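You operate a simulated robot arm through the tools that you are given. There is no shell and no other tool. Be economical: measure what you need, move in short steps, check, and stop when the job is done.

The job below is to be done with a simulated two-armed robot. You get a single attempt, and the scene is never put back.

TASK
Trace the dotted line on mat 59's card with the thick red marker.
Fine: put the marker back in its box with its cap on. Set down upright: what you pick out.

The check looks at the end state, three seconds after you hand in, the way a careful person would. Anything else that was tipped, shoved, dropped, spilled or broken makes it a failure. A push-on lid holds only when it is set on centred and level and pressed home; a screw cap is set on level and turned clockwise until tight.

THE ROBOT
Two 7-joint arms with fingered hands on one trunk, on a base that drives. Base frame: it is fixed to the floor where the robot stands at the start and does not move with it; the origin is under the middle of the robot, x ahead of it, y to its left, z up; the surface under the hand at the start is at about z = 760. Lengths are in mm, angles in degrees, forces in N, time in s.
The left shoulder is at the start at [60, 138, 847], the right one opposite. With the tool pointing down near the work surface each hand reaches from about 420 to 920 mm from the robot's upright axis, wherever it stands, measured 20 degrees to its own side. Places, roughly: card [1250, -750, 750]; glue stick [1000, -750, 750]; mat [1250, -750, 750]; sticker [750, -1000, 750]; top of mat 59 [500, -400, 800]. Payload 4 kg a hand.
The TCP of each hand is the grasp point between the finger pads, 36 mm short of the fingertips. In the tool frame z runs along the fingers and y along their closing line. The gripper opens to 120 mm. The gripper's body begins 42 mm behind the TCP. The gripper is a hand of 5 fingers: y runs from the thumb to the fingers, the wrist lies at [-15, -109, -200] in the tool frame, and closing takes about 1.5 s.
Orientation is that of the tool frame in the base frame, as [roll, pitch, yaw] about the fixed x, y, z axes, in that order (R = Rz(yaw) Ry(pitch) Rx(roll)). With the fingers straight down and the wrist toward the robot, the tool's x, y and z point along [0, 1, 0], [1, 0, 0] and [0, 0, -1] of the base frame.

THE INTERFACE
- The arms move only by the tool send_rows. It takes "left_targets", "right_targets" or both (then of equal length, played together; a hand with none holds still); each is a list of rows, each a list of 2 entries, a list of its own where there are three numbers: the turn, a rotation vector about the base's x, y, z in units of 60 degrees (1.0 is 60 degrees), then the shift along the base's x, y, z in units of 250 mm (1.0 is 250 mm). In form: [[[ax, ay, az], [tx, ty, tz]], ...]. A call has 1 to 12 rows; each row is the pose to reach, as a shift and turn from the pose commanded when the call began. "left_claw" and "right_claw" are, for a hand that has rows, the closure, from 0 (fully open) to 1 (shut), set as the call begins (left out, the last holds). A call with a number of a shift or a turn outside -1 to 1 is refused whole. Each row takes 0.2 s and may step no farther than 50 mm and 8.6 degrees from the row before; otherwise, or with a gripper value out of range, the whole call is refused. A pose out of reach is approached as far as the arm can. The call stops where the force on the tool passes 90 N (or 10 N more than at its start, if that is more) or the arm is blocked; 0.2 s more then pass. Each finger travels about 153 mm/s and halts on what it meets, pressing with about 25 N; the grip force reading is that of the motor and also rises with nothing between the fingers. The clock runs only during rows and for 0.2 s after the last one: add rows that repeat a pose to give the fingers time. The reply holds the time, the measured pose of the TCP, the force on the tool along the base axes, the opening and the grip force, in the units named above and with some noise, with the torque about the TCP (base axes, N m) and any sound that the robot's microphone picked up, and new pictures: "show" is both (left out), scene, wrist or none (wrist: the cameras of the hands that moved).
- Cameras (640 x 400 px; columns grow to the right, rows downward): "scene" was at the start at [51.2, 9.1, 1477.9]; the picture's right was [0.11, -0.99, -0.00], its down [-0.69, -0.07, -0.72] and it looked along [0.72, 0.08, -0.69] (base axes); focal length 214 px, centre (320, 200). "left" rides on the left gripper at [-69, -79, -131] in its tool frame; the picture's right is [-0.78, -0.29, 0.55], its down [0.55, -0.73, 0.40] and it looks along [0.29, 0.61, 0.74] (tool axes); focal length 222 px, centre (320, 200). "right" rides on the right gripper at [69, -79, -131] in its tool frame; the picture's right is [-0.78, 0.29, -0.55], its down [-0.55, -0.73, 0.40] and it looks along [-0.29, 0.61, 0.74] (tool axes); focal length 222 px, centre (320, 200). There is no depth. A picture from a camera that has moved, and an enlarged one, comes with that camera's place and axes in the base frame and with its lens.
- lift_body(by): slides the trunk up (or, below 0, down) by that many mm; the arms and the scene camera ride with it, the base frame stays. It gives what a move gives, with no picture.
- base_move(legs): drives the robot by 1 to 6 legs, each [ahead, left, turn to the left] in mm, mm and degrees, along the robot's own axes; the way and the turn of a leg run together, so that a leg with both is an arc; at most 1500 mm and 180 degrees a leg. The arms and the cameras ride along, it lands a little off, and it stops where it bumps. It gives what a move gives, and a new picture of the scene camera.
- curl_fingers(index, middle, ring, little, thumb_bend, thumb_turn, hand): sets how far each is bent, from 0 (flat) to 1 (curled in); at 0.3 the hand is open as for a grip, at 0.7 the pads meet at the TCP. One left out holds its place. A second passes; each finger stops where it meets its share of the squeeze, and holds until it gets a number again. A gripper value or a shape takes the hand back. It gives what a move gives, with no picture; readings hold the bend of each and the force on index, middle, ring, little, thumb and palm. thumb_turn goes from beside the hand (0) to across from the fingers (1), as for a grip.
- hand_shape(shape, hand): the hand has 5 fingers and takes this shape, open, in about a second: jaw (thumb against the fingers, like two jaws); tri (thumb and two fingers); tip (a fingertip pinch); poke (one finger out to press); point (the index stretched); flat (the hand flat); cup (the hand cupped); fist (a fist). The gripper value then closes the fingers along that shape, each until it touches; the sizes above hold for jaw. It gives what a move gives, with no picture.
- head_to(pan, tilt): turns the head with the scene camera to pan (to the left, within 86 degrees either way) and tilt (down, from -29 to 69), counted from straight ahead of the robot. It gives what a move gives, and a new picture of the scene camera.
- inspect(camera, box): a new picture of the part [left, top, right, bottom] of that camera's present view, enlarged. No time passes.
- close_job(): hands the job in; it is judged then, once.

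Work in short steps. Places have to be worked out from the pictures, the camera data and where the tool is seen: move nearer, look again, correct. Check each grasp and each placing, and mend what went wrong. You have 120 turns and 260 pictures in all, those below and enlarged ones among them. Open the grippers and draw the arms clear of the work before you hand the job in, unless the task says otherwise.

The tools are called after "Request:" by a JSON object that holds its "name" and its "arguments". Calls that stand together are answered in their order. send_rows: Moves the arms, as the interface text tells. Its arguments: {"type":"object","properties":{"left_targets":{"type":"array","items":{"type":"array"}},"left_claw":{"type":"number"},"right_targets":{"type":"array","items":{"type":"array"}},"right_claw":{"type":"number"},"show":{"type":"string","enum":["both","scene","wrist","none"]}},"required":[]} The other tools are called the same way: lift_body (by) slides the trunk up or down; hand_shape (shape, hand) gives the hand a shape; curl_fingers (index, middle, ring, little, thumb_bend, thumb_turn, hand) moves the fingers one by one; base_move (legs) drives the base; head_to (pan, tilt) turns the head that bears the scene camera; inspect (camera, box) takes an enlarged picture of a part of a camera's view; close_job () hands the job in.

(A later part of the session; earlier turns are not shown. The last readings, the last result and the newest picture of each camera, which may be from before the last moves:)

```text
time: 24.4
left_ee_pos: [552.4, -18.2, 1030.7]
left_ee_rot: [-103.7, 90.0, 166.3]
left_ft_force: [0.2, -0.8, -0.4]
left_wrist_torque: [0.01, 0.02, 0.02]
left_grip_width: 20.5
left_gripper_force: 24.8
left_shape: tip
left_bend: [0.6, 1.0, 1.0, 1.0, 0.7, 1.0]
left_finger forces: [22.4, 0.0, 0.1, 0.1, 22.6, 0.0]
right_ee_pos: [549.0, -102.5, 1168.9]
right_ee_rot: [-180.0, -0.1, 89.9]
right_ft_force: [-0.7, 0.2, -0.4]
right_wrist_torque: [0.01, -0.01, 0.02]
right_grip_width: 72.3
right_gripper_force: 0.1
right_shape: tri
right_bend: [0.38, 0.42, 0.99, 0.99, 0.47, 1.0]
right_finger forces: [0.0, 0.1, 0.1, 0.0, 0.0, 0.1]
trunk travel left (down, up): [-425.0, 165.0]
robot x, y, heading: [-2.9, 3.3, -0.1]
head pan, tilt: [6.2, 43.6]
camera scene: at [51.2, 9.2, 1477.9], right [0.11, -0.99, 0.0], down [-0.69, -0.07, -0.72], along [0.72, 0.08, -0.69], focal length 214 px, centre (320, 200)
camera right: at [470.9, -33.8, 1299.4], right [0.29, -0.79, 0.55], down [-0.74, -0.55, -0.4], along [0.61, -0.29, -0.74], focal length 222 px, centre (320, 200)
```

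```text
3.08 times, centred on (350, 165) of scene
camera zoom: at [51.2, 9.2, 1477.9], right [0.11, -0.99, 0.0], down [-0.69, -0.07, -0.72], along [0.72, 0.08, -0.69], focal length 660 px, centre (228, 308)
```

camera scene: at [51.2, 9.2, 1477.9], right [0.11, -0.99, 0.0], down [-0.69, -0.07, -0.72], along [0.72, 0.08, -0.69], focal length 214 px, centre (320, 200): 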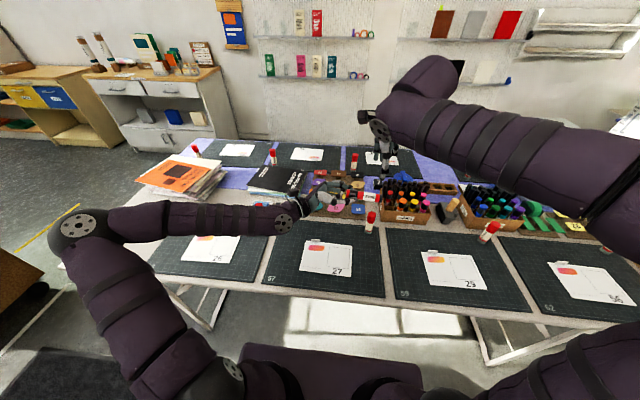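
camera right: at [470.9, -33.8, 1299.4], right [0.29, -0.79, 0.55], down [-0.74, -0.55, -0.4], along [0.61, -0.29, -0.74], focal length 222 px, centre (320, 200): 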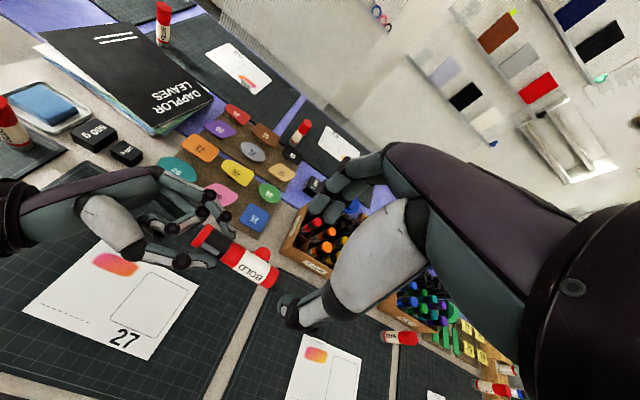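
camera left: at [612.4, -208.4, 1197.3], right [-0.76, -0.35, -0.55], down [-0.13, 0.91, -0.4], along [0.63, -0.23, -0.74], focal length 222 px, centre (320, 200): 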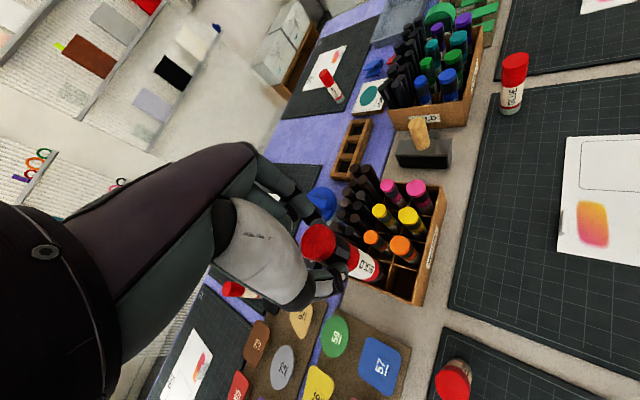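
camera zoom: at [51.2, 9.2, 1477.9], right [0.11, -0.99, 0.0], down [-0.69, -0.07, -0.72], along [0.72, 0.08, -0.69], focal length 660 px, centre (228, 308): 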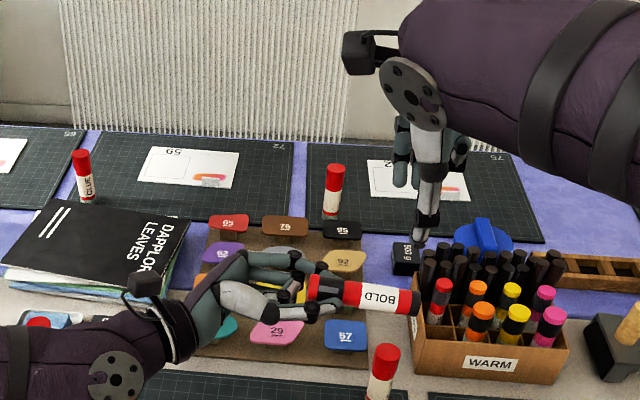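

The marker axis is at about (549, -103, 1026), tilted ~3° in yaw. I descend the right hand around the body with ~72 mm opening.

Request:
{"name": "send_rows", "arguments": {"right_targets": [[[0, 0, -0.03], [0, 0, -0.12]], [[0, 0, -0.057], [0, 0, -0.25]], [[0, 0, -0.057], [0, 0, -0.37]], [[0, 0, -0.057], [0, 0, -0.48]], [[0, 0, -0.057], [0, 0, -0.572]], [[0, 0, -0.057], [0, 0, -0.572]]], "show": "none"}}

Request:
{"name": "inspect", "arguments": {"camera": "right", "box": [200, 140, 400, 320]}}

Request:
{"name": "inspect", "arguments": {"camera": "scene", "box": [290, 140, 410, 230]}}

```text
time: 25.8
left_ee_pos: [553.0, -18.6, 1031.3]
left_ee_rot: [-142.4, 90.0, 127.7]
left_ft_force: [-0.6, -0.3, -0.8]
left_wrist_torque: [0.03, -0.04, 0.03]
left_grip_width: 20.8
left_gripper_force: 25.2
left_shape: tip
left_bend: [0.6, 1.0, 1.0, 1.0, 0.7, 1.0]
left_finger forces: [22.6, 0.0, 0.1, 0.0, 22.6, 0.1]
right_ee_pos: [548.2, -101.9, 1026.7]
right_ee_rot: [179.9, 0.0, 86.5]
right_ft_force: [-0.7, 0.2, -0.6]
right_wrist_torque: [0.02, 0.01, 0.02]
right_grip_width: 72.3
right_gripper_force: 0.1
right_shape: tri
right_bend: [0.38, 0.42, 0.99, 0.99, 0.47, 1.0]
right_finger forces: [0.1, 0.0, 0.0, 0.0, 0.1, 0.1]
trunk travel left (down, up): [-425.0, 165.0]
robot x, y, heading: [-1.1, 0.9, -0.1]
head pan, tilt: [6.2, 43.6]
```

```text
2.22 times, centred on (300, 230) of right
camera zoom: at [474.0, -28.1, 1157.5], right [0.24, -0.8, 0.55], down [-0.77, -0.5, -0.4], along [0.59, -0.32, -0.74], focal length 494 px, centre (364, 133)
```

zoom: 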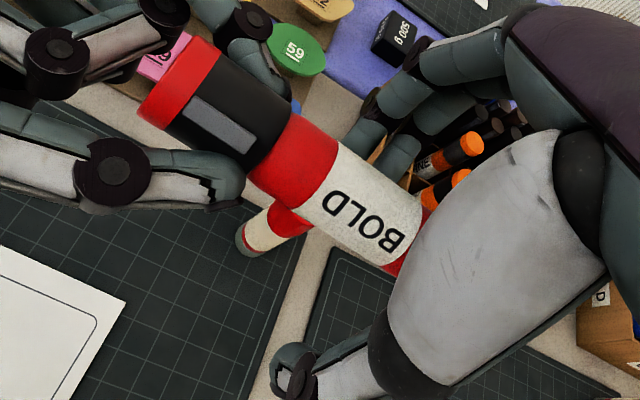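

```text
4.44 times, centred on (350, 185) of scene
camera zoom: at [51.3, 9.3, 1477.9], right [0.11, -0.99, 0.0], down [-0.69, -0.07, -0.72], along [0.72, 0.08, -0.69], focal length 953 px, centre (187, 267)
```

zoom: 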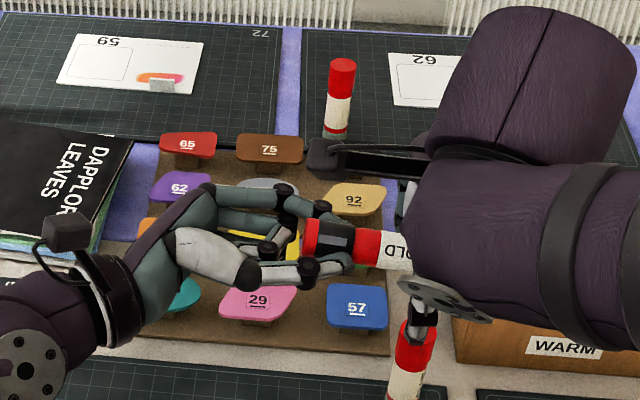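

The open fingers straddle the label part of the body. I close the right hand.

Request:
{"name": "send_rows", "arguments": {"right_targets": [[[0, 0, 0], [0, 0, 0]], [[0, 0, 0], [0, 0, 0]], [[0, 0, 0], [0, 0, 0]], [[0, 0, 0], [0, 0, 0]], [[0, 0, 0], [0, 0, 0]], [[0, 0, 0], [0, 0, 0]], [[0, 0, 0], [0, 0, 0]]], "right_claw": 1, "show": "none"}}

Request:
{"name": "inspect", "arguments": {"camera": "right", "box": [200, 140, 400, 320]}}

```text
time: 27.4
left_ee_pos: [553.1, -18.1, 1031.6]
left_ee_rot: [-92.2, 89.9, 177.7]
left_ft_force: [0.6, -0.5, -0.4]
left_wrist_torque: [0.02, 0.02, 0.1]
left_grip_width: 20.5
left_gripper_force: 24.9
left_shape: tip
left_bend: [0.6, 1.0, 1.0, 1.0, 0.7, 1.0]
left_finger forces: [23.1, 0.0, 0.0, 0.1, 22.1, 0.0]
right_ee_pos: [549.0, -101.9, 1028.2]
right_ee_rot: [-179.9, 0.0, 86.5]
right_ft_force: [-1.5, -1.0, -0.1]
right_wrist_torque: [0.0, 0.02, 0.01]
right_grip_width: 0.0
right_gripper_force: 25.4
right_shape: tri
right_bend: [0.7, 0.7, 1.0, 1.0, 0.7, 1.0]
right_finger forces: [2.9, 0.0, 0.0, 0.1, 3.8, 0.1]
trunk travel left (down, up): [-425.0, 165.0]
robot x, y, heading: [-3.2, -1.7, -0.0]
head pan, tilt: [6.2, 43.6]
```

```text
2.22 times, centred on (300, 230) of right
camera zoom: at [474.0, -28.2, 1157.7], right [0.24, -0.8, 0.55], down [-0.77, -0.5, -0.4], along [0.59, -0.32, -0.74], focal length 494 px, centre (364, 133)
```

zoom: 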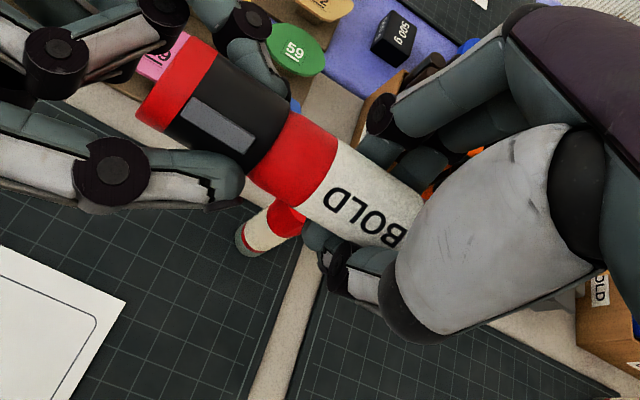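

The fingers met beneath the marker (width 0, small force), so the axis sits too deep. I reopen, raise the hand 20 mm and close again.

Request:
{"name": "send_rows", "arguments": {"right_targets": [[[0, 0, 0], [0, 0, 0]], [[0, 0, 0], [0, 0, 0]], [[0, 0, 0], [0, 0, 0]], [[0, 0, 0], [0, 0, 0]], [[0, 0, 0], [0, 0, 0]], [[0, 0, 0], [0, 0, 0.04]], [[0, 0, 0], [0, 0, 0.08]], [[0, 0, 0], [0, 0, 0.08]]], "right_claw": 0.4, "show": "none"}}

Request:
{"name": "send_rows", "arguments": {"right_targets": [[[0, 0, 0], [0, 0, 0]], [[0, 0, 0], [0, 0, 0]], [[0, 0, 0], [0, 0, 0]], [[0, 0, 0], [0, 0, 0]], [[0, 0, 0], [0, 0, 0]], [[0, 0, 0], [0, 0, 0]], [[0, 0, 0], [0, 0, 0]]], "right_claw": 1, "show": "none"}}

Request:
{"name": "inspect", "arguments": {"camera": "right", "box": [200, 140, 400, 320]}}

```text
time: 29.2
left_ee_pos: [552.6, -17.7, 1031.0]
left_ee_rot: [-84.0, 90.0, -174.0]
left_ft_force: [1.1, -0.3, 0.0]
left_wrist_torque: [0.04, -0.01, -0.01]
left_grip_width: 20.7
left_gripper_force: 24.7
left_shape: tip
left_bend: [0.6, 1.0, 1.0, 1.0, 0.7, 1.0]
left_finger forces: [22.8, 0.0, 0.0, 0.0, 22.8, 0.1]
right_ee_pos: [549.1, -101.2, 1048.1]
right_ee_rot: [-179.9, 0.0, 86.6]
right_ft_force: [0.3, 0.3, -0.1]
right_wrist_torque: [0.0, 0.0, 0.03]
right_grip_width: 71.8
right_gripper_force: 0.2
right_shape: tri
right_bend: [0.38, 0.42, 0.99, 0.99, 0.48, 1.0]
right_finger forces: [0.0, 0.1, 0.1, 0.1, 0.0, 0.0]
trunk travel left (down, up): [-425.0, 165.0]
robot x, y, heading: [-2.4, 2.3, -0.1]
head pan, tilt: [6.2, 43.6]
heard: snap
```

```text
time: 30.8
left_ee_pos: [553.4, -18.8, 1031.4]
left_ee_rot: [-126.3, 89.9, 143.7]
left_ft_force: [-1.0, 1.5, -0.6]
left_wrist_torque: [0.04, 0.01, -0.05]
left_grip_width: 20.5
left_gripper_force: 25.0
left_shape: tip
left_bend: [0.6, 1.0, 1.0, 1.0, 0.7, 1.0]
left_finger forces: [22.5, 0.0, 0.1, 0.0, 23.5, 0.0]
right_ee_pos: [549.3, -102.9, 1047.2]
right_ee_rot: [-180.0, 0.0, 86.5]
right_ft_force: [1.7, 0.0, -0.1]
right_wrist_torque: [-0.01, -0.02, -0.02]
right_grip_width: 19.1
right_gripper_force: 25.0
right_shape: tri
right_bend: [0.72, 0.62, 1.0, 1.0, 0.7, 1.0]
right_finger forces: [11.6, 10.6, 0.1, 0.0, 20.7, 0.1]
trunk travel left (down, up): [-425.0, 165.0]
robot x, y, heading: [-3.3, -3.5, 0.1]
head pan, tilt: [6.2, 43.6]
```

```text
2.22 times, centred on (300, 230) of right
camera zoom: at [474.0, -28.5, 1177.6], right [0.24, -0.8, 0.55], down [-0.77, -0.5, -0.4], along [0.59, -0.32, -0.74], focal length 494 px, centre (364, 133)
```

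zoom: 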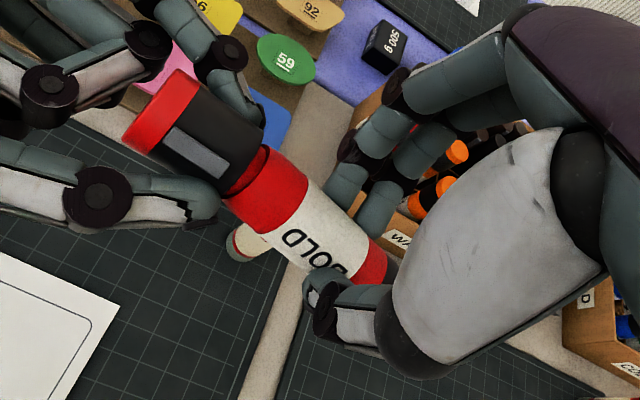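

A snap was heard — the cap has popped loose from the body while both are held; the body is now firmly held by the right hand. I draw the left hand away along +y.

Request:
{"name": "send_rows", "arguments": {"left_targets": [[[0, 0, 0], [0, 0.04, 0]], [[0, 0, 0], [0, 0.08, 0]], [[0, 0, 0], [0, 0.14, 0]], [[0, 0, 0], [0, 0.22, 0]], [[0, 0, 0], [0, 0.32, 0]], [[0, 0, 0], [0, 0.44, 0]], [[0, 0, 0], [0, 0.5, 0]]], "show": "none"}}

Request:
{"name": "inspect", "arguments": {"camera": "right", "box": [160, 120, 400, 320]}}

Request:
{"name": "inspect", "arguments": {"camera": "scene", "box": [240, 140, 400, 240]}}

```text
time: 32.4
left_ee_pos: [551.1, 107.0, 1031.4]
left_ee_rot: [-151.6, 89.9, 118.4]
left_ft_force: [-0.6, -0.1, -0.2]
left_wrist_torque: [0.01, 0.03, 0.02]
left_grip_width: 20.7
left_gripper_force: 25.0
left_shape: tip
left_bend: [0.6, 1.0, 1.0, 1.0, 0.7, 1.0]
left_finger forces: [22.8, 0.1, 0.0, 0.0, 22.8, 0.1]
right_ee_pos: [547.6, -100.9, 1048.0]
right_ee_rot: [179.9, -0.1, 86.6]
right_ft_force: [-0.7, 0.5, 1.3]
right_wrist_torque: [0.0, 0.02, 0.01]
right_grip_width: 18.9
right_gripper_force: 25.2
right_shape: tri
right_bend: [0.72, 0.62, 1.0, 1.0, 0.7, 1.0]
right_finger forces: [11.3, 10.3, 0.0, 0.0, 21.0, 0.1]
trunk travel left (down, up): [-425.0, 165.0]
robot x, y, heading: [-0.1, 1.7, 0.1]
head pan, tilt: [6.2, 43.6]
```

```text
2.00 times, centred on (280, 220) of right
camera zoom: at [474.0, -28.4, 1177.6], right [0.24, -0.8, 0.55], down [-0.77, -0.5, -0.4], along [0.59, -0.32, -0.74], focal length 444 px, centre (400, 160)
```

zoom: 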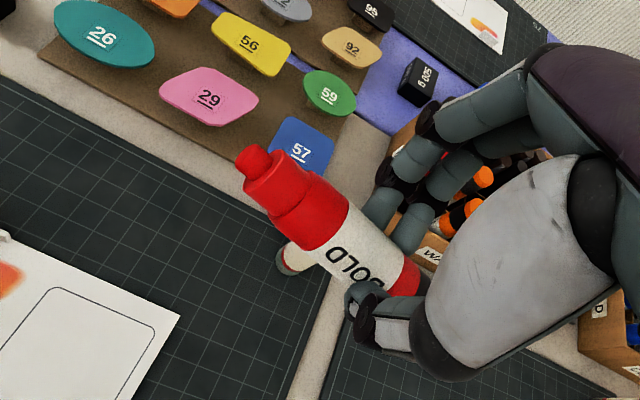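

```text
4.00 times, centred on (320, 190) of scene
camera zoom: at [51.3, 9.5, 1477.9], right [0.11, -0.99, 0.0], down [-0.69, -0.07, -0.72], along [0.72, 0.08, -0.69], focal length 858 px, centre (320, 240)
```

zoom: 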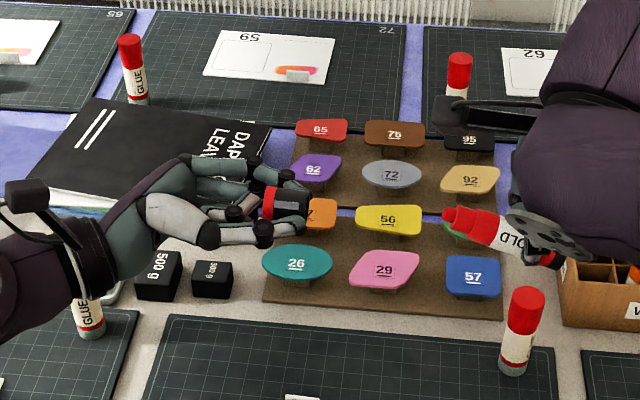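

The cap is off, held by the left hand; the nib is exposed, tip at about 68 mm along tool x from the right TCP. I tilt the right hand 60° so the nib points down-left, moving it rightward while high.

Request:
{"name": "send_rows", "arguments": {"right_targets": [[[-0.1, 0, 0], [0, -0.06, 0.02]], [[-0.2, 0, 0], [0, -0.12, 0.04]], [[-0.3, 0, 0], [0, -0.18, 0.06]], [[-0.4, 0, 0], [0, -0.24, 0.06]], [[-0.5, 0, 0], [0, -0.3, 0.06]], [[-0.6, 0, 0], [0, -0.36, 0.06]], [[-0.7, 0, 0], [0, -0.42, 0.06]], [[-0.8, 0, 0], [-0.04, -0.5, 0.06]], [[-0.9, 0, 0], [-0.08, -0.58, 0.06]], [[-1, 0, 0], [-0.12, -0.66, 0.06]], [[-1, 0, 0], [-0.12, -0.66, 0.06]]], "show": "both"}}

```text
time: 34.8
left_ee_pos: [552.4, 106.1, 1032.0]
left_ee_rot: [-35.1, 89.9, -125.1]
left_ft_force: [0.8, -0.2, -0.1]
left_wrist_torque: [0.02, 0.03, 0.03]
left_grip_width: 20.8
left_gripper_force: 24.7
left_shape: tip
left_bend: [0.6, 1.0, 1.0, 1.0, 0.7, 1.0]
left_finger forces: [22.8, 0.0, 0.1, 0.1, 22.8, 0.0]
right_ee_pos: [517.0, -267.2, 1060.0]
right_ee_rot: [174.1, 59.9, 83.2]
right_ft_force: [0.0, -1.3, -0.4]
right_wrist_torque: [0.06, -0.02, -0.02]
right_grip_width: 18.6
right_gripper_force: 24.6
right_shape: tri
right_bend: [0.72, 0.62, 1.0, 1.0, 0.7, 1.0]
right_finger forces: [11.3, 10.4, 0.1, 0.0, 21.1, 0.0]
trunk travel left (down, up): [-425.0, 165.0]
robot x, y, heading: [1.5, -1.0, 0.1]
head pan, tilt: [6.2, 43.6]
camera scene: at [51.3, 9.3, 1477.9], right [0.11, -0.99, 0.0], down [-0.69, -0.07, -0.72], along [0.72, 0.08, -0.69], focal length 214 px, centre (320, 200)
camera right: at [442.2, -117.7, 1061.6], right [0.24, 0.07, 0.97], down [-0.77, -0.6, 0.24], along [0.59, -0.8, -0.09], focal length 222 px, centre (320, 200)
```

scene: 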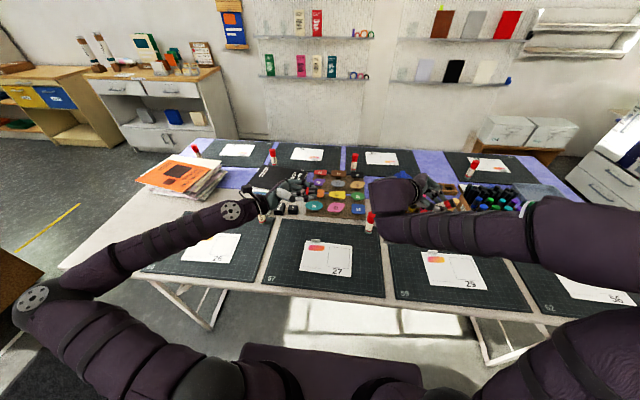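
right: 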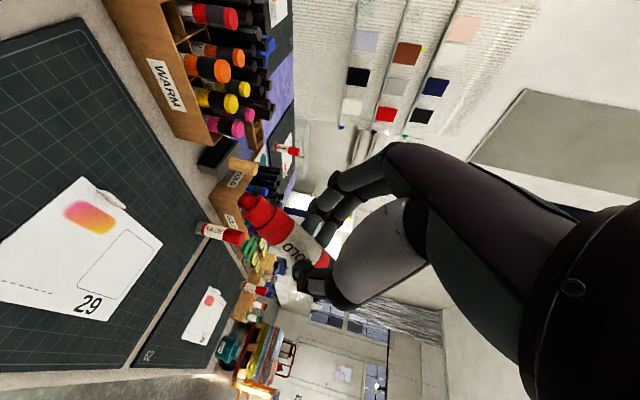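

The nib is in the right camera view and the dashed line too. I back the base 120 mm for arm room, then re-measure the line.

Request:
{"name": "base_move", "arguments": {"legs": [[-120, 0, 0]]}}

Request:
{"name": "inspect", "arguments": {"camera": "right", "box": [0, 160, 320, 360]}}

Request:
{"name": "inspect", "arguments": {"camera": "scene", "box": [380, 190, 520, 290]}}

```text
time: 36.0
left_ee_pos: [433.9, 105.9, 1031.2]
left_ee_rot: [133.8, 89.9, 43.8]
left_ft_force: [0.8, 0.4, -0.1]
left_wrist_torque: [0.02, -0.01, -0.01]
left_grip_width: 20.4
left_gripper_force: 25.2
left_shape: tip
left_bend: [0.6, 1.0, 1.0, 1.0, 0.7, 1.0]
left_finger forces: [22.8, 0.0, 0.1, 0.0, 22.7, 0.1]
right_ee_pos: [397.3, -268.8, 1062.6]
right_ee_rot: [173.9, 59.8, 82.9]
right_ft_force: [-0.8, 0.2, 0.1]
right_wrist_torque: [0.02, -0.02, 0.01]
right_grip_width: 19.0
right_gripper_force: 25.2
right_shape: tri
right_bend: [0.72, 0.62, 1.0, 1.0, 0.7, 1.0]
right_finger forces: [11.3, 10.4, 0.1, 0.0, 21.2, 0.1]
trunk travel left (down, up): [-425.0, 165.0]
robot x, y, heading: [-116.4, 0.0, -0.3]
head pan, tilt: [6.2, 43.6]
camera scene: at [-67.7, 9.3, 1477.9], right [0.11, -0.99, 0.0], down [-0.69, -0.07, -0.72], along [0.72, 0.08, -0.69], focal length 214 px, centre (320, 200)
```

scene: 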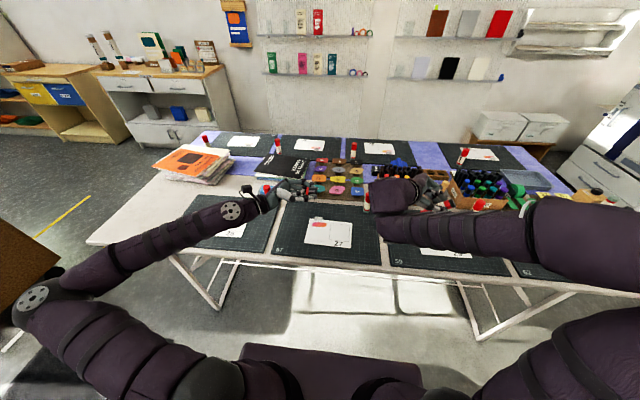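

```text
2.00 times, centred on (160, 260) of right
camera zoom: at [323.4, -118.4, 1062.2], right [0.24, 0.07, 0.97], down [-0.77, -0.59, 0.24], along [0.59, -0.8, -0.09], focal length 444 px, centre (640, 80)
```

zoom: 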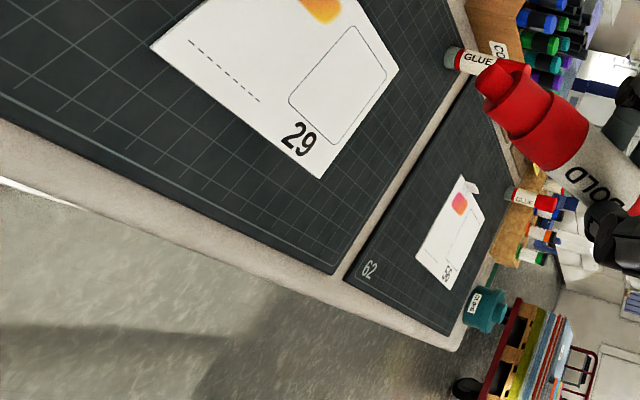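

```text
4.00 times, centred on (450, 240) of scene
camera zoom: at [-67.7, 9.3, 1477.9], right [0.11, -0.99, 0.0], down [-0.69, -0.07, -0.72], along [0.72, 0.08, -0.69], focal length 858 px, centre (-200, 40)
```

zoom: 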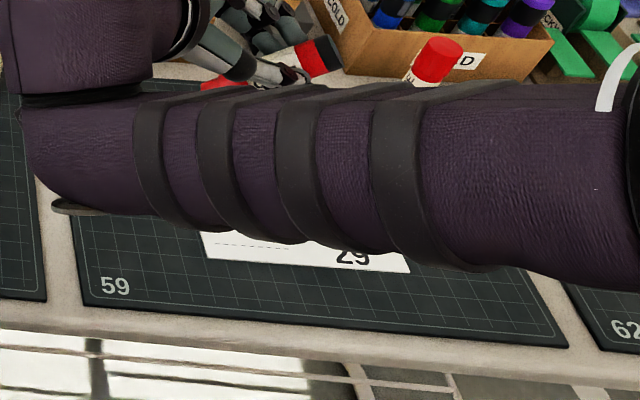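

The line is near (439, -346) → (440, -415) and the nib's ray prediction matches. I move so the nib hovers ~25 mm over the left end of the line.

Request:
{"name": "send_rows", "arguments": {"right_targets": [[[0, 0, 0], [0.022, -0.06, -0.125]], [[0, 0, 0], [0.044, -0.12, -0.25]], [[0, 0, 0], [0.066, -0.18, -0.375]], [[0, 0, 0], [0.088, -0.24, -0.5]], [[0, 0, 0], [0.11, -0.3, -0.62]], [[0, 0, 0], [0.132, -0.36, -0.74]], [[0, 0, 0], [0.155, -0.41, -0.86]], [[0, 0, 0], [0.155, -0.41, -0.872]], [[0, 0, 0], [0.155, -0.41, -0.872]]], "show": "both"}}

Request:
{"name": "inspect", "arguments": {"camera": "right", "box": [130, 130, 330, 270]}}

```text
time: 38.0
left_ee_pos: [434.3, 105.1, 1031.1]
left_ee_rot: [-178.9, 89.9, 91.0]
left_ft_force: [0.7, -0.1, -0.1]
left_wrist_torque: [-0.01, -0.04, 0.04]
left_grip_width: 20.5
left_gripper_force: 24.8
left_shape: tip
left_bend: [0.6, 1.0, 1.0, 1.0, 0.7, 1.0]
left_finger forces: [22.8, 0.0, 0.0, 0.1, 22.8, 0.0]
right_ee_pos: [437.4, -372.0, 844.6]
right_ee_rot: [174.2, 59.9, 83.1]
right_ft_force: [0.0, 0.0, -1.0]
right_wrist_torque: [0.03, -0.01, -0.02]
right_grip_width: 18.9
right_gripper_force: 24.9
right_shape: tri
right_bend: [0.72, 0.62, 1.0, 1.0, 0.7, 1.0]
right_finger forces: [11.2, 10.4, 0.0, 0.0, 20.9, 0.1]
trunk travel left (down, up): [-425.0, 165.0]
robot x, y, heading: [-117.6, 0.5, -0.2]
head pan, tilt: [6.2, 43.6]
camera scene: at [-66.7, 9.3, 1477.9], right [0.11, -0.99, 0.0], down [-0.69, -0.07, -0.72], along [0.72, 0.08, -0.69], focal length 214 px, centre (320, 200)
camera right: at [363.2, -221.5, 844.5], right [0.24, 0.07, 0.97], down [-0.77, -0.59, 0.24], along [0.59, -0.8, -0.09], focal length 222 px, centre (320, 200)
```

scene: 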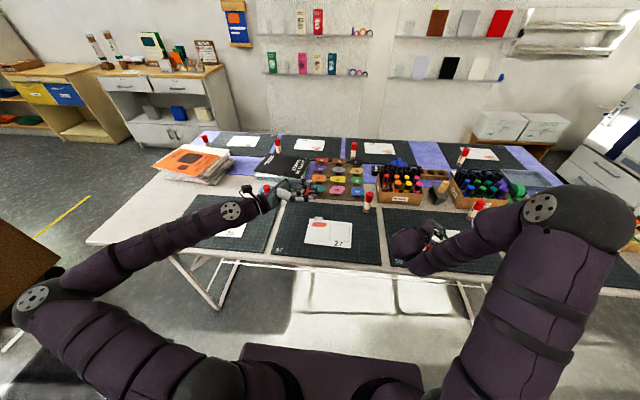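
right: 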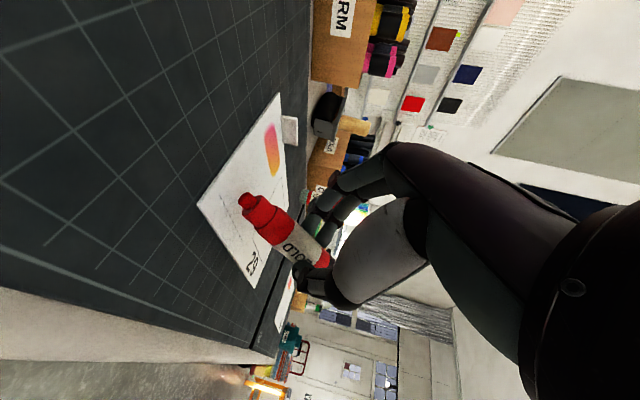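

```text
2.86 times, centred on (230, 200) of right
camera zoom: at [363.2, -221.5, 844.5], right [0.24, 0.07, 0.97], down [-0.77, -0.59, 0.24], along [0.59, -0.8, -0.09], focal length 635 px, centre (577, 200)
```

zoom: 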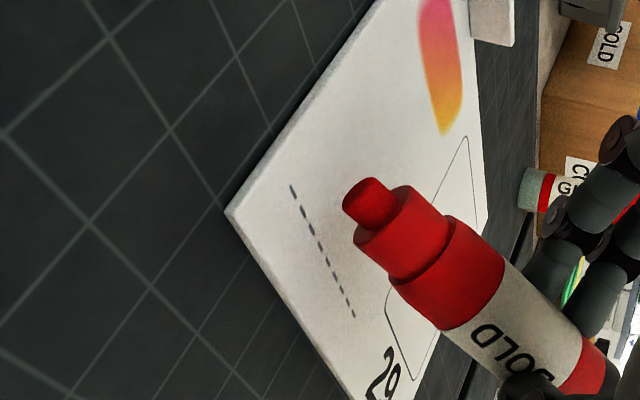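

From three views the card surface fits z≈765 with the line from (436, -342) to (437.5, -410). I shift the nib over the start and lower to ~5 mm above the card.

Request:
{"name": "send_rows", "arguments": {"right_targets": [[[0, 0, 0], [-0.016, 0.014, 0]], [[0, 0, 0], [-0.016, 0.014, -0.02]], [[0, 0, 0], [-0.016, 0.014, -0.04]], [[0, 0, 0], [-0.016, 0.014, -0.04]]], "show": "none"}}

Request:
{"name": "inspect", "arguments": {"camera": "right", "box": [180, 150, 300, 250]}}

```text
time: 39.0
left_ee_pos: [434.7, 106.5, 1032.0]
left_ee_rot: [121.7, 90.0, 31.6]
left_ft_force: [-0.3, 0.2, -0.2]
left_wrist_torque: [0.02, 0.0, 0.04]
left_grip_width: 20.7
left_gripper_force: 24.9
left_shape: tip
left_bend: [0.6, 1.0, 1.0, 1.0, 0.7, 1.0]
left_finger forces: [22.7, 0.0, 0.0, 0.1, 22.8, 0.0]
right_ee_pos: [432.6, -368.4, 833.0]
right_ee_rot: [174.1, 59.8, 83.0]
right_ft_force: [0.1, 0.2, 0.3]
right_wrist_torque: [0.05, -0.04, -0.02]
right_grip_width: 18.8
right_gripper_force: 25.4
right_shape: tri
right_bend: [0.72, 0.62, 1.0, 1.0, 0.7, 1.0]
right_finger forces: [11.5, 10.0, 0.0, 0.0, 20.9, 0.1]
trunk travel left (down, up): [-425.0, 165.0]
robot x, y, heading: [-119.3, -0.7, -0.0]
head pan, tilt: [6.2, 43.6]
```

```text
4.00 times, centred on (240, 200) of right
camera zoom: at [358.8, -218.0, 833.7], right [0.24, 0.07, 0.97], down [-0.77, -0.59, 0.24], along [0.59, -0.8, -0.09], focal length 888 px, centre (640, 200)
```

zoom: 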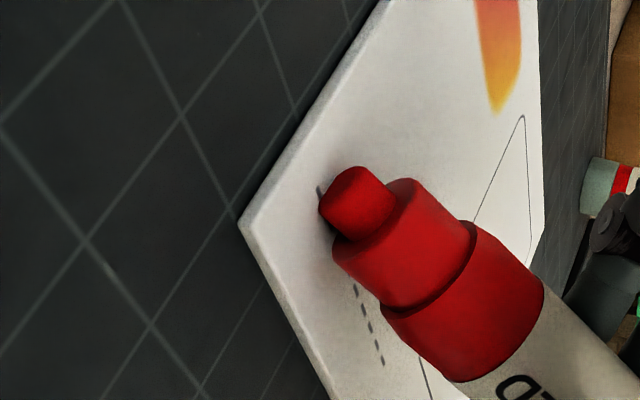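

The nib is just over the first dash, a hair above the card. I nudge +2.5 mm in x, +1.5 mm in y and lower 3 mm.

Request:
{"name": "send_rows", "arguments": {"right_targets": [[[0, 0, 0], [0.01, 0.006, 0]], [[0, 0, 0], [0.01, 0.006, 0]], [[0, 0, 0], [0.01, 0.006, -0.006]], [[0, 0, 0], [0.01, 0.006, -0.012]], [[0, 0, 0], [0.01, 0.006, -0.012]]], "show": "none"}}

Request:
{"name": "inspect", "arguments": {"camera": "right", "box": [180, 150, 300, 250]}}

```text
time: 40.2
left_ee_pos: [434.7, 106.7, 1031.9]
left_ee_rot: [130.0, 89.9, 40.0]
left_ft_force: [0.4, -0.3, 0.6]
left_wrist_torque: [0.02, 0.01, 0.01]
left_grip_width: 20.7
left_gripper_force: 24.9
left_shape: tip
left_bend: [0.6, 1.0, 1.0, 1.0, 0.7, 1.0]
left_finger forces: [22.7, 0.0, 0.0, 0.0, 22.8, 0.1]
right_ee_pos: [435.4, -367.9, 830.9]
right_ee_rot: [174.0, 60.0, 83.0]
right_ft_force: [0.5, -0.6, 0.9]
right_wrist_torque: [-0.01, 0.0, 0.0]
right_grip_width: 18.7
right_gripper_force: 25.0
right_shape: tri
right_bend: [0.72, 0.62, 1.0, 1.0, 0.7, 1.0]
right_finger forces: [11.8, 9.7, 0.1, 0.0, 21.3, 0.1]
trunk travel left (down, up): [-425.0, 165.0]
robot x, y, heading: [-117.1, 1.2, -0.2]
head pan, tilt: [6.2, 43.6]
```

```text
4.00 times, centred on (240, 200) of right
camera zoom: at [361.2, -216.0, 831.1], right [0.24, 0.07, 0.97], down [-0.77, -0.59, 0.24], along [0.59, -0.8, -0.09], focal length 888 px, centre (640, 200)
```

zoom: 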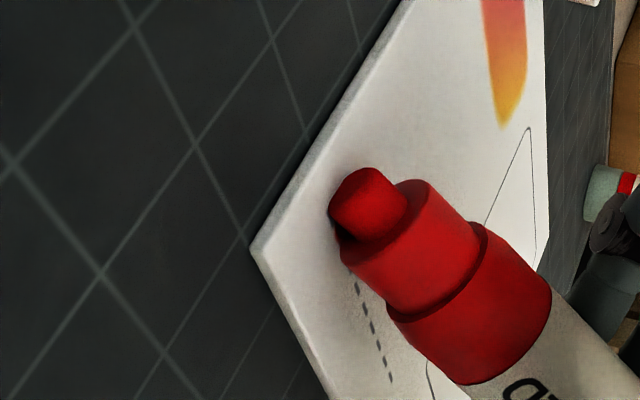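

Light contact at the first dash. I trace the first half (35 mm rightward) and check the ink.

Request:
{"name": "send_rows", "arguments": {"right_targets": [[[0, 0, 0], [0, 0, -0.003]], [[0, 0, 0], [0.0005, -0.028, -0.003]], [[0, 0, 0], [0.001, -0.056, -0.003]], [[0, 0, 0], [0.0015, -0.084, -0.003]], [[0, 0, 0], [0.002, -0.112, -0.003]], [[0, 0, 0], [0.0025, -0.14, -0.003]]], "show": "none"}}

Request:
{"name": "inspect", "arguments": {"camera": "right", "box": [140, 120, 300, 250]}}

```text
time: 41.6
left_ee_pos: [434.1, 105.9, 1031.8]
left_ee_rot: [-78.1, 90.0, -168.3]
left_ft_force: [-0.8, -0.1, -0.3]
left_wrist_torque: [-0.01, -0.02, 0.0]
left_grip_width: 20.4
left_gripper_force: 25.4
left_shape: tip
left_bend: [0.6, 1.0, 1.0, 1.0, 0.7, 1.0]
left_finger forces: [22.8, 0.0, 0.0, 0.0, 22.9, 0.0]
right_ee_pos: [436.1, -400.5, 830.5]
right_ee_rot: [174.1, 59.7, 83.1]
right_ft_force: [0.0, -0.3, 0.0]
right_wrist_torque: [0.02, 0.0, 0.01]
right_grip_width: 18.9
right_gripper_force: 25.2
right_shape: tri
right_bend: [0.72, 0.62, 1.0, 1.0, 0.7, 1.0]
right_finger forces: [11.8, 9.5, 0.0, 0.0, 21.0, 0.0]
trunk travel left (down, up): [-425.0, 165.0]
robot x, y, heading: [-122.1, -1.5, -0.2]
head pan, tilt: [6.2, 43.6]
```

```text
3.08 times, centred on (220, 185) of right
camera zoom: at [361.5, -250.8, 830.7], right [0.24, 0.07, 0.97], down [-0.77, -0.6, 0.24], along [0.59, -0.8, -0.09], focal length 684 px, centre (628, 246)
```

zoom: 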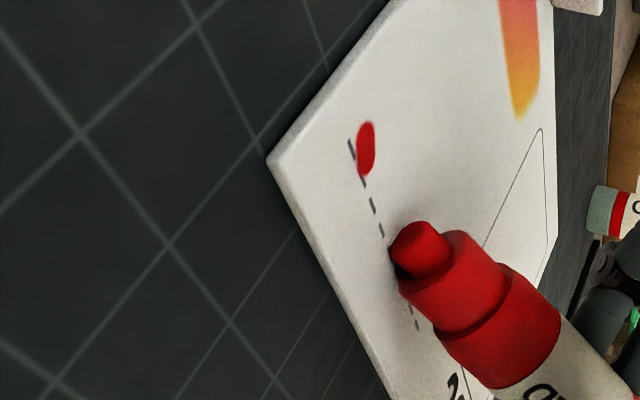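

Ink appears, but it stopped (contact lost) and the blob sits ~3 mm too far in +x. I lift, return to the start corrected by -4 mm in x, and lower a bit more until there's force.

Request:
{"name": "send_rows", "arguments": {"right_targets": [[[0, 0, 0], [0, 0, 0.04]], [[0, 0, 0], [-0.016, 0.075, 0.04]], [[0, 0, 0], [-0.016, 0.15, 0.04]], [[0, 0, 0], [-0.016, 0.15, 0.04]], [[0, 0, 0], [-0.016, 0.15, 0.016]]], "show": "none"}}

Request:
{"name": "inspect", "arguments": {"camera": "right", "box": [160, 140, 300, 250]}}

```text
time: 42.8
left_ee_pos: [434.7, 104.9, 1031.2]
left_ee_rot: [176.5, 89.9, 86.4]
left_ft_force: [-0.5, -0.1, -0.4]
left_wrist_torque: [0.02, -0.03, -0.02]
left_grip_width: 20.9
left_gripper_force: 25.7
left_shape: tip
left_bend: [0.6, 1.0, 1.0, 1.0, 0.7, 1.0]
left_finger forces: [22.8, 0.0, 0.0, 0.0, 22.7, 0.1]
right_ee_pos: [432.9, -362.5, 833.8]
right_ee_rot: [174.0, 59.9, 82.9]
right_ft_force: [-0.5, 0.0, -0.3]
right_wrist_torque: [0.02, -0.03, -0.04]
right_grip_width: 18.9
right_gripper_force: 25.0
right_shape: tri
right_bend: [0.72, 0.62, 1.0, 1.0, 0.7, 1.0]
right_finger forces: [11.2, 10.3, 0.0, 0.0, 20.7, 0.0]
trunk travel left (down, up): [-425.0, 165.0]
robot x, y, heading: [-118.5, 2.8, -0.0]
head pan, tilt: [6.2, 43.6]
```

```text
3.64 times, centred on (230, 195) of right
camera zoom: at [358.1, -212.6, 834.3], right [0.24, 0.07, 0.97], down [-0.77, -0.59, 0.24], along [0.59, -0.8, -0.09], focal length 808 px, centre (647, 218)
```

zoom: 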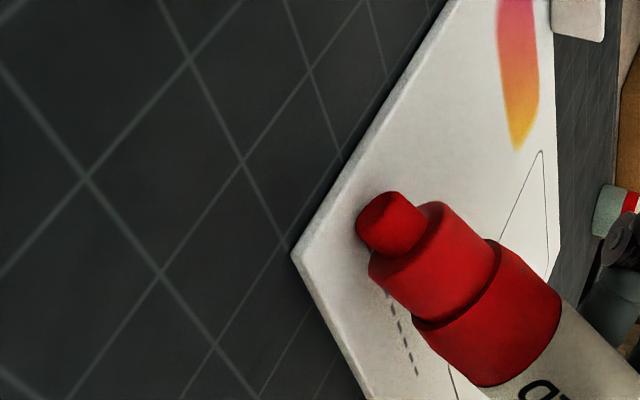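

Camera readout gives relative position precisely: I'm where wanted, 3 mm above contact height. I lower 5 mm in small rows and read the force.

Request:
{"name": "send_rows", "arguments": {"right_targets": [[[0, 0, 0], [0, 0, -0.008]], [[0, 0, 0], [0, 0, -0.014]], [[0, 0, 0], [0, 0, -0.02]], [[0, 0, 0], [0, 0, -0.02]]], "show": "none"}}

Request:
{"name": "inspect", "arguments": {"camera": "right", "box": [180, 150, 280, 240]}}

```text
time: 43.8
left_ee_pos: [434.2, 106.5, 1032.4]
left_ee_rot: [-98.5, 89.9, 171.4]
left_ft_force: [0.1, -0.7, -0.1]
left_wrist_torque: [-0.02, -0.01, 0.01]
left_grip_width: 20.6
left_gripper_force: 25.3
left_shape: tip
left_bend: [0.6, 1.0, 1.0, 1.0, 0.7, 1.0]
left_finger forces: [22.8, 0.0, 0.0, 0.1, 22.8, 0.0]
right_ee_pos: [432.2, -363.8, 828.8]
right_ee_rot: [173.9, 59.8, 82.9]
right_ft_force: [-0.1, 0.9, 2.5]
right_wrist_torque: [0.06, -0.02, 0.0]
right_grip_width: 18.5
right_gripper_force: 25.1
right_shape: tri
right_bend: [0.72, 0.62, 1.0, 1.0, 0.7, 1.0]
right_finger forces: [11.9, 9.5, 0.1, 0.0, 21.0, 0.1]
trunk travel left (down, up): [-425.0, 165.0]
robot x, y, heading: [-115.5, -1.0, 0.0]
head pan, tilt: [6.2, 43.6]
```

```text
4.44 times, centred on (230, 195) of right
camera zoom: at [358.4, -213.5, 829.1], right [0.24, 0.07, 0.97], down [-0.77, -0.59, 0.24], along [0.59, -0.8, -0.09], focal length 987 px, centre (720, 222)
```

zoom: 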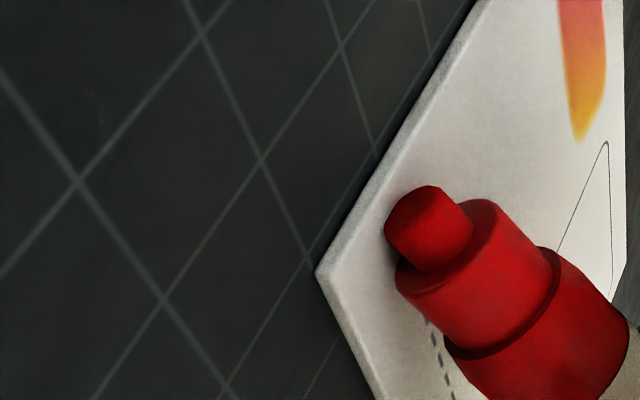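

2.5 N of contact. I trace the first half again at this height with a slight extra press.

Request:
{"name": "send_rows", "arguments": {"right_targets": [[[0, 0, 0], [0, -0.02, -0.002]], [[0, 0, 0], [0.0003, -0.048, -0.003]], [[0, 0, 0], [0.0006, -0.076, -0.004]], [[0, 0, 0], [0.001, -0.104, -0.004]], [[0, 0, 0], [0.001, -0.132, -0.004]], [[0, 0, 0], [0.001, -0.14, -0.004]]], "show": "none"}}

Request:
{"name": "inspect", "arguments": {"camera": "right", "box": [150, 120, 290, 240]}}

```text
time: 45.2
left_ee_pos: [435.7, 104.5, 1032.3]
left_ee_rot: [55.2, 90.0, -34.9]
left_ft_force: [0.1, -0.4, 0.1]
left_wrist_torque: [0.01, 0.01, 0.01]
left_grip_width: 20.7
left_gripper_force: 25.0
left_shape: tip
left_bend: [0.6, 1.0, 1.0, 1.0, 0.7, 1.0]
left_finger forces: [22.8, 0.0, 0.1, 0.0, 22.8, 0.0]
right_ee_pos: [432.6, -399.7, 828.5]
right_ee_rot: [174.1, 59.9, 83.1]
right_ft_force: [-0.4, -0.1, 0.5]
right_wrist_torque: [0.09, 0.02, 0.01]
right_grip_width: 18.5
right_gripper_force: 25.3
right_shape: tri
right_bend: [0.72, 0.62, 1.0, 1.0, 0.7, 1.0]
right_finger forces: [11.6, 9.6, 0.0, 0.0, 21.1, 0.0]
trunk travel left (down, up): [-425.0, 165.0]
robot x, y, heading: [-119.9, 2.5, -0.2]
head pan, tilt: [6.2, 43.6]
```

```text
3.33 times, centred on (220, 180) of right
camera zoom: at [358.6, -249.0, 828.2], right [0.24, 0.07, 0.97], down [-0.77, -0.59, 0.24], along [0.59, -0.8, -0.09], focal length 740 px, centre (653, 267)
```

zoom: 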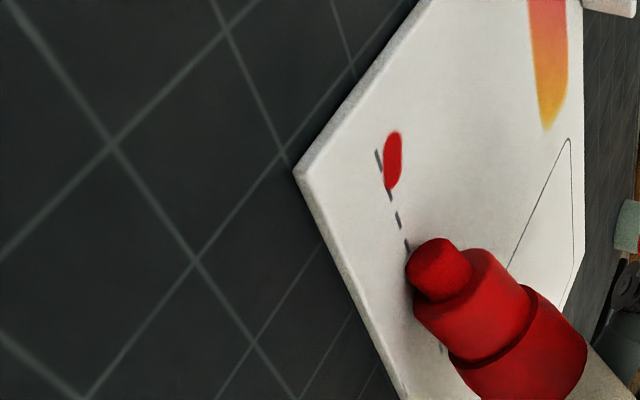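

No new ink although pressed – the marker is probably too slanted (~45°) in contact. I lift and tilt the hand a further 14° so the marker stands steeper, then hover over the start again.

Request:
{"name": "send_rows", "arguments": {"right_targets": [[[0, 0, 0], [0, 0, 0.06]], [[-0.08, 0, 0], [0, 0.05, 0.08]], [[-0.16, 0, 0], [0, 0.12, 0.08]], [[-0.2333, 0, 0], [0, 0.204, 0.07]], [[-0.2333, 0, 0], [0, 0.204, 0.07]]], "show": "scene"}}

Request:
{"name": "inspect", "arguments": {"camera": "right", "box": [140, 110, 320, 260]}}

```text
time: 46.4
left_ee_pos: [434.6, 106.4, 1032.0]
left_ee_rot: [-149.6, 89.9, 120.3]
left_ft_force: [-0.4, 0.5, 0.0]
left_wrist_torque: [0.0, 0.02, 0.01]
left_grip_width: 20.6
left_gripper_force: 25.0
left_shape: tip
left_bend: [0.6, 1.0, 1.0, 1.0, 0.7, 1.0]
left_finger forces: [22.7, 0.1, 0.0, 0.1, 22.8, 0.0]
right_ee_pos: [432.8, -348.0, 844.3]
right_ee_rot: [168.4, 73.7, 77.7]
right_ft_force: [0.1, -0.3, -0.8]
right_wrist_torque: [0.0, 0.0, -0.01]
right_grip_width: 18.6
right_gripper_force: 25.2
right_shape: tri
right_bend: [0.72, 0.62, 1.0, 1.0, 0.7, 1.0]
right_finger forces: [11.1, 10.2, 0.0, 0.0, 20.6, 0.1]
trunk travel left (down, up): [-425.0, 165.0]
robot x, y, heading: [-119.2, -0.5, -0.1]
head pan, tilt: [6.2, 43.6]
camera scene: at [-66.5, 9.3, 1477.9], right [0.11, -0.99, 0.0], down [-0.69, -0.07, -0.72], along [0.72, 0.08, -0.69], focal length 214 px, centre (320, 200)
```

scene: 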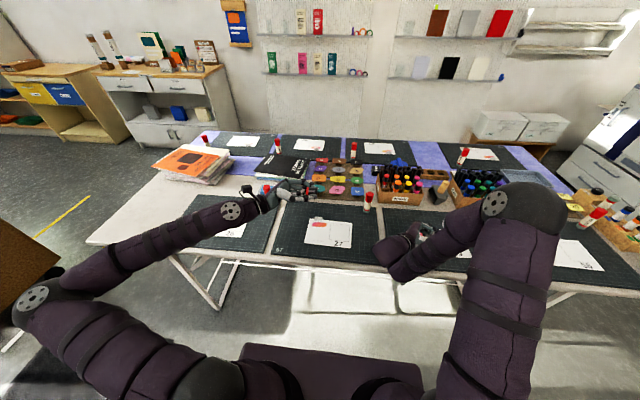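

```text
2.67 times, centred on (230, 185) of right
camera zoom: at [358.2, -201.9, 808.6], right [0.24, 0.31, 0.92], down [-0.77, -0.52, 0.38], along [0.59, -0.8, 0.11], focal length 592 px, centre (560, 240)
```

zoom: 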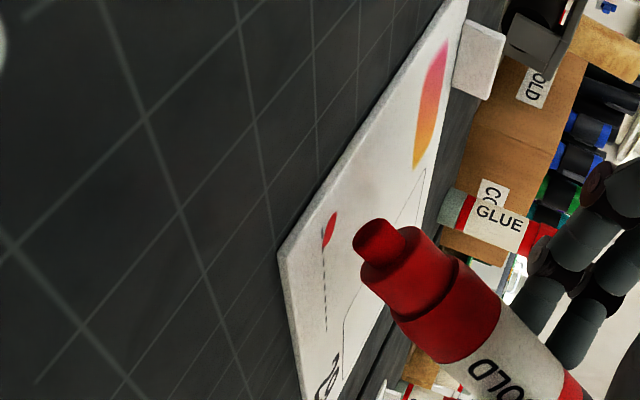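

Steeper now. The nib is about (438, -342), ~11 mm above the card. I shift +1 mm in x and lower step by step.

Request:
{"name": "send_rows", "arguments": {"right_targets": [[[0, 0, 0], [0.004, 0, -0.02]], [[0, 0, 0], [0.004, 0, -0.032]], [[0, 0, 0], [0.004, 0, -0.04]], [[0, 0, 0], [0.004, 0, -0.04]]], "show": "none"}}

Request:
{"name": "inspect", "arguments": {"camera": "right", "box": [180, 140, 300, 240]}}

```text
time: 47.4
left_ee_pos: [433.7, 105.9, 1031.8]
left_ee_rot: [-130.1, 89.9, 139.9]
left_ft_force: [0.3, -0.4, 0.1]
left_wrist_torque: [-0.04, 0.0, -0.01]
left_grip_width: 20.8
left_gripper_force: 25.2
left_shape: tip
left_bend: [0.6, 1.0, 1.0, 1.0, 0.7, 1.0]
left_finger forces: [22.8, 0.0, 0.0, 0.1, 22.7, 0.0]
right_ee_pos: [433.9, -347.6, 835.2]
right_ee_rot: [168.2, 73.6, 77.6]
right_ft_force: [-0.1, 0.6, -0.8]
right_wrist_torque: [0.03, 0.01, -0.01]
right_grip_width: 18.6
right_gripper_force: 25.1
right_shape: tri
right_bend: [0.72, 0.62, 1.0, 1.0, 0.7, 1.0]
right_finger forces: [11.2, 10.1, 0.0, 0.1, 20.6, 0.0]
trunk travel left (down, up): [-425.0, 165.0]
robot x, y, heading: [-117.5, -0.4, -0.3]
head pan, tilt: [6.2, 43.6]
```

```text
4.00 times, centred on (240, 190) of right
camera zoom: at [359.1, -201.5, 798.7], right [0.24, 0.3, 0.92], down [-0.77, -0.52, 0.37], along [0.59, -0.8, 0.11], focal length 888 px, centre (640, 240)
```

zoom: 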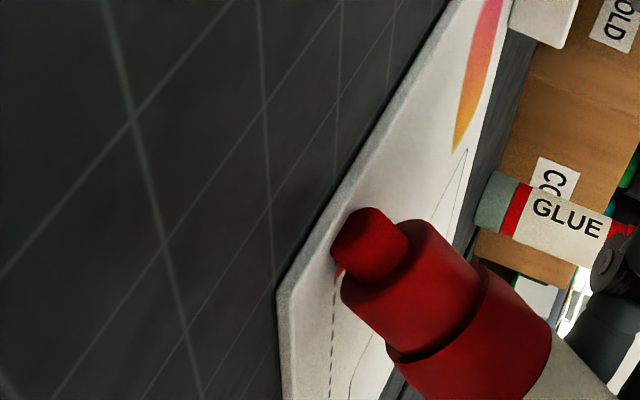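

Nearly touching. I lower 2 mm more, then trace a short 14 mm piece and check ink.

Request:
{"name": "send_rows", "arguments": {"right_targets": [[[0, 0, 0], [0, 0, -0.004]], [[0, 0, 0], [0, 0, -0.008]], [[0, 0, 0], [0, -0.02, -0.008]], [[0, 0, 0], [0, -0.04, -0.008]], [[0, 0, 0], [0, -0.056, -0.008]]], "show": "none"}}

Request:
{"name": "inspect", "arguments": {"camera": "right", "box": [180, 130, 300, 230]}}

```text
time: 48.6
left_ee_pos: [436.2, 105.6, 1031.4]
left_ee_rot: [-111.8, 90.0, 158.1]
left_ft_force: [0.4, 0.4, -0.9]
left_wrist_torque: [-0.02, -0.01, 0.03]
left_grip_width: 20.7
left_gripper_force: 25.1
left_shape: tip
left_bend: [0.6, 1.0, 1.0, 1.0, 0.7, 1.0]
left_finger forces: [22.8, 0.1, 0.0, 0.0, 22.8, 0.1]
right_ee_pos: [433.8, -362.0, 832.5]
right_ee_rot: [168.5, 73.8, 77.8]
right_ft_force: [-0.5, 0.1, 1.4]
right_wrist_torque: [0.05, 0.03, -0.02]
right_grip_width: 18.3
right_gripper_force: 25.2
right_shape: tri
right_bend: [0.72, 0.62, 1.0, 1.0, 0.7, 1.0]
right_finger forces: [11.7, 9.6, 0.0, 0.0, 20.9, 0.0]
trunk travel left (down, up): [-425.0, 165.0]
robot x, y, heading: [-117.4, 0.8, -0.5]
head pan, tilt: [6.2, 43.6]
```

```text
4.00 times, centred on (240, 180) of right
camera zoom: at [358.9, -215.6, 796.8], right [0.24, 0.3, 0.92], down [-0.77, -0.52, 0.38], along [0.59, -0.8, 0.11], focal length 888 px, centre (640, 280)
```

zoom: 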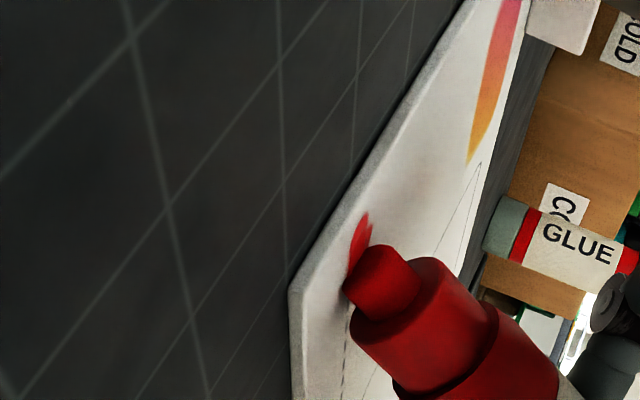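

Ink is now laid near the line. I continue tracing 28 mm and check its path.

Request:
{"name": "send_rows", "arguments": {"right_targets": [[[0, 0, 0], [0, -0.024, -0.001]], [[0, 0, 0], [0, -0.048, -0.002]], [[0, 0, 0], [0, -0.072, -0.002]], [[0, 0, 0], [0, -0.096, -0.002]], [[0, 0, 0], [0, -0.112, -0.002]]], "show": "none"}}

Request:
{"name": "inspect", "arguments": {"camera": "right", "box": [180, 120, 300, 220]}}

```text
time: 49.8
left_ee_pos: [433.4, 106.5, 1031.8]
left_ee_rot: [148.7, 89.9, 58.6]
left_ft_force: [-0.8, -0.6, 0.8]
left_wrist_torque: [-0.02, 0.03, 0.03]
left_grip_width: 20.3
left_gripper_force: 24.7
left_shape: tip
left_bend: [0.6, 1.0, 1.0, 1.0, 0.7, 1.0]
left_finger forces: [22.9, 0.0, 0.1, 0.0, 22.8, 0.0]
right_ee_pos: [433.1, -390.3, 834.0]
right_ee_rot: [168.1, 73.7, 77.5]
right_ft_force: [-0.1, 0.0, 0.1]
right_wrist_torque: [0.01, 0.01, -0.01]
right_grip_width: 18.4
right_gripper_force: 24.7
right_shape: tri
right_bend: [0.72, 0.62, 1.0, 1.0, 0.7, 1.0]
right_finger forces: [11.4, 9.7, 0.0, 0.0, 20.7, 0.0]
trunk travel left (down, up): [-425.0, 165.0]
robot x, y, heading: [-119.8, 0.7, -0.2]
head pan, tilt: [6.2, 43.6]
```

```text
4.00 times, centred on (240, 170) of right
camera zoom: at [359.1, -243.5, 797.3], right [0.24, 0.3, 0.92], down [-0.77, -0.52, 0.37], along [0.59, -0.8, 0.11], focal length 888 px, centre (640, 320)
```

zoom: 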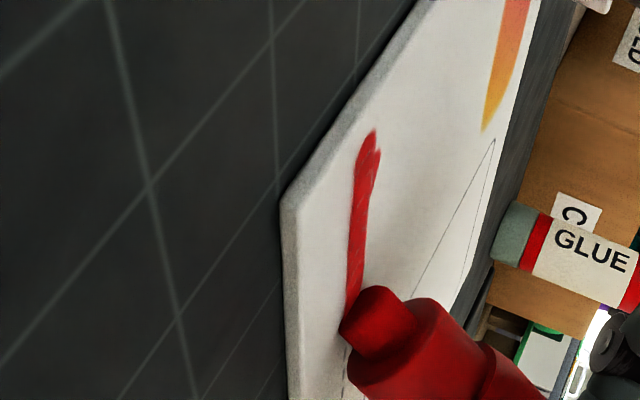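

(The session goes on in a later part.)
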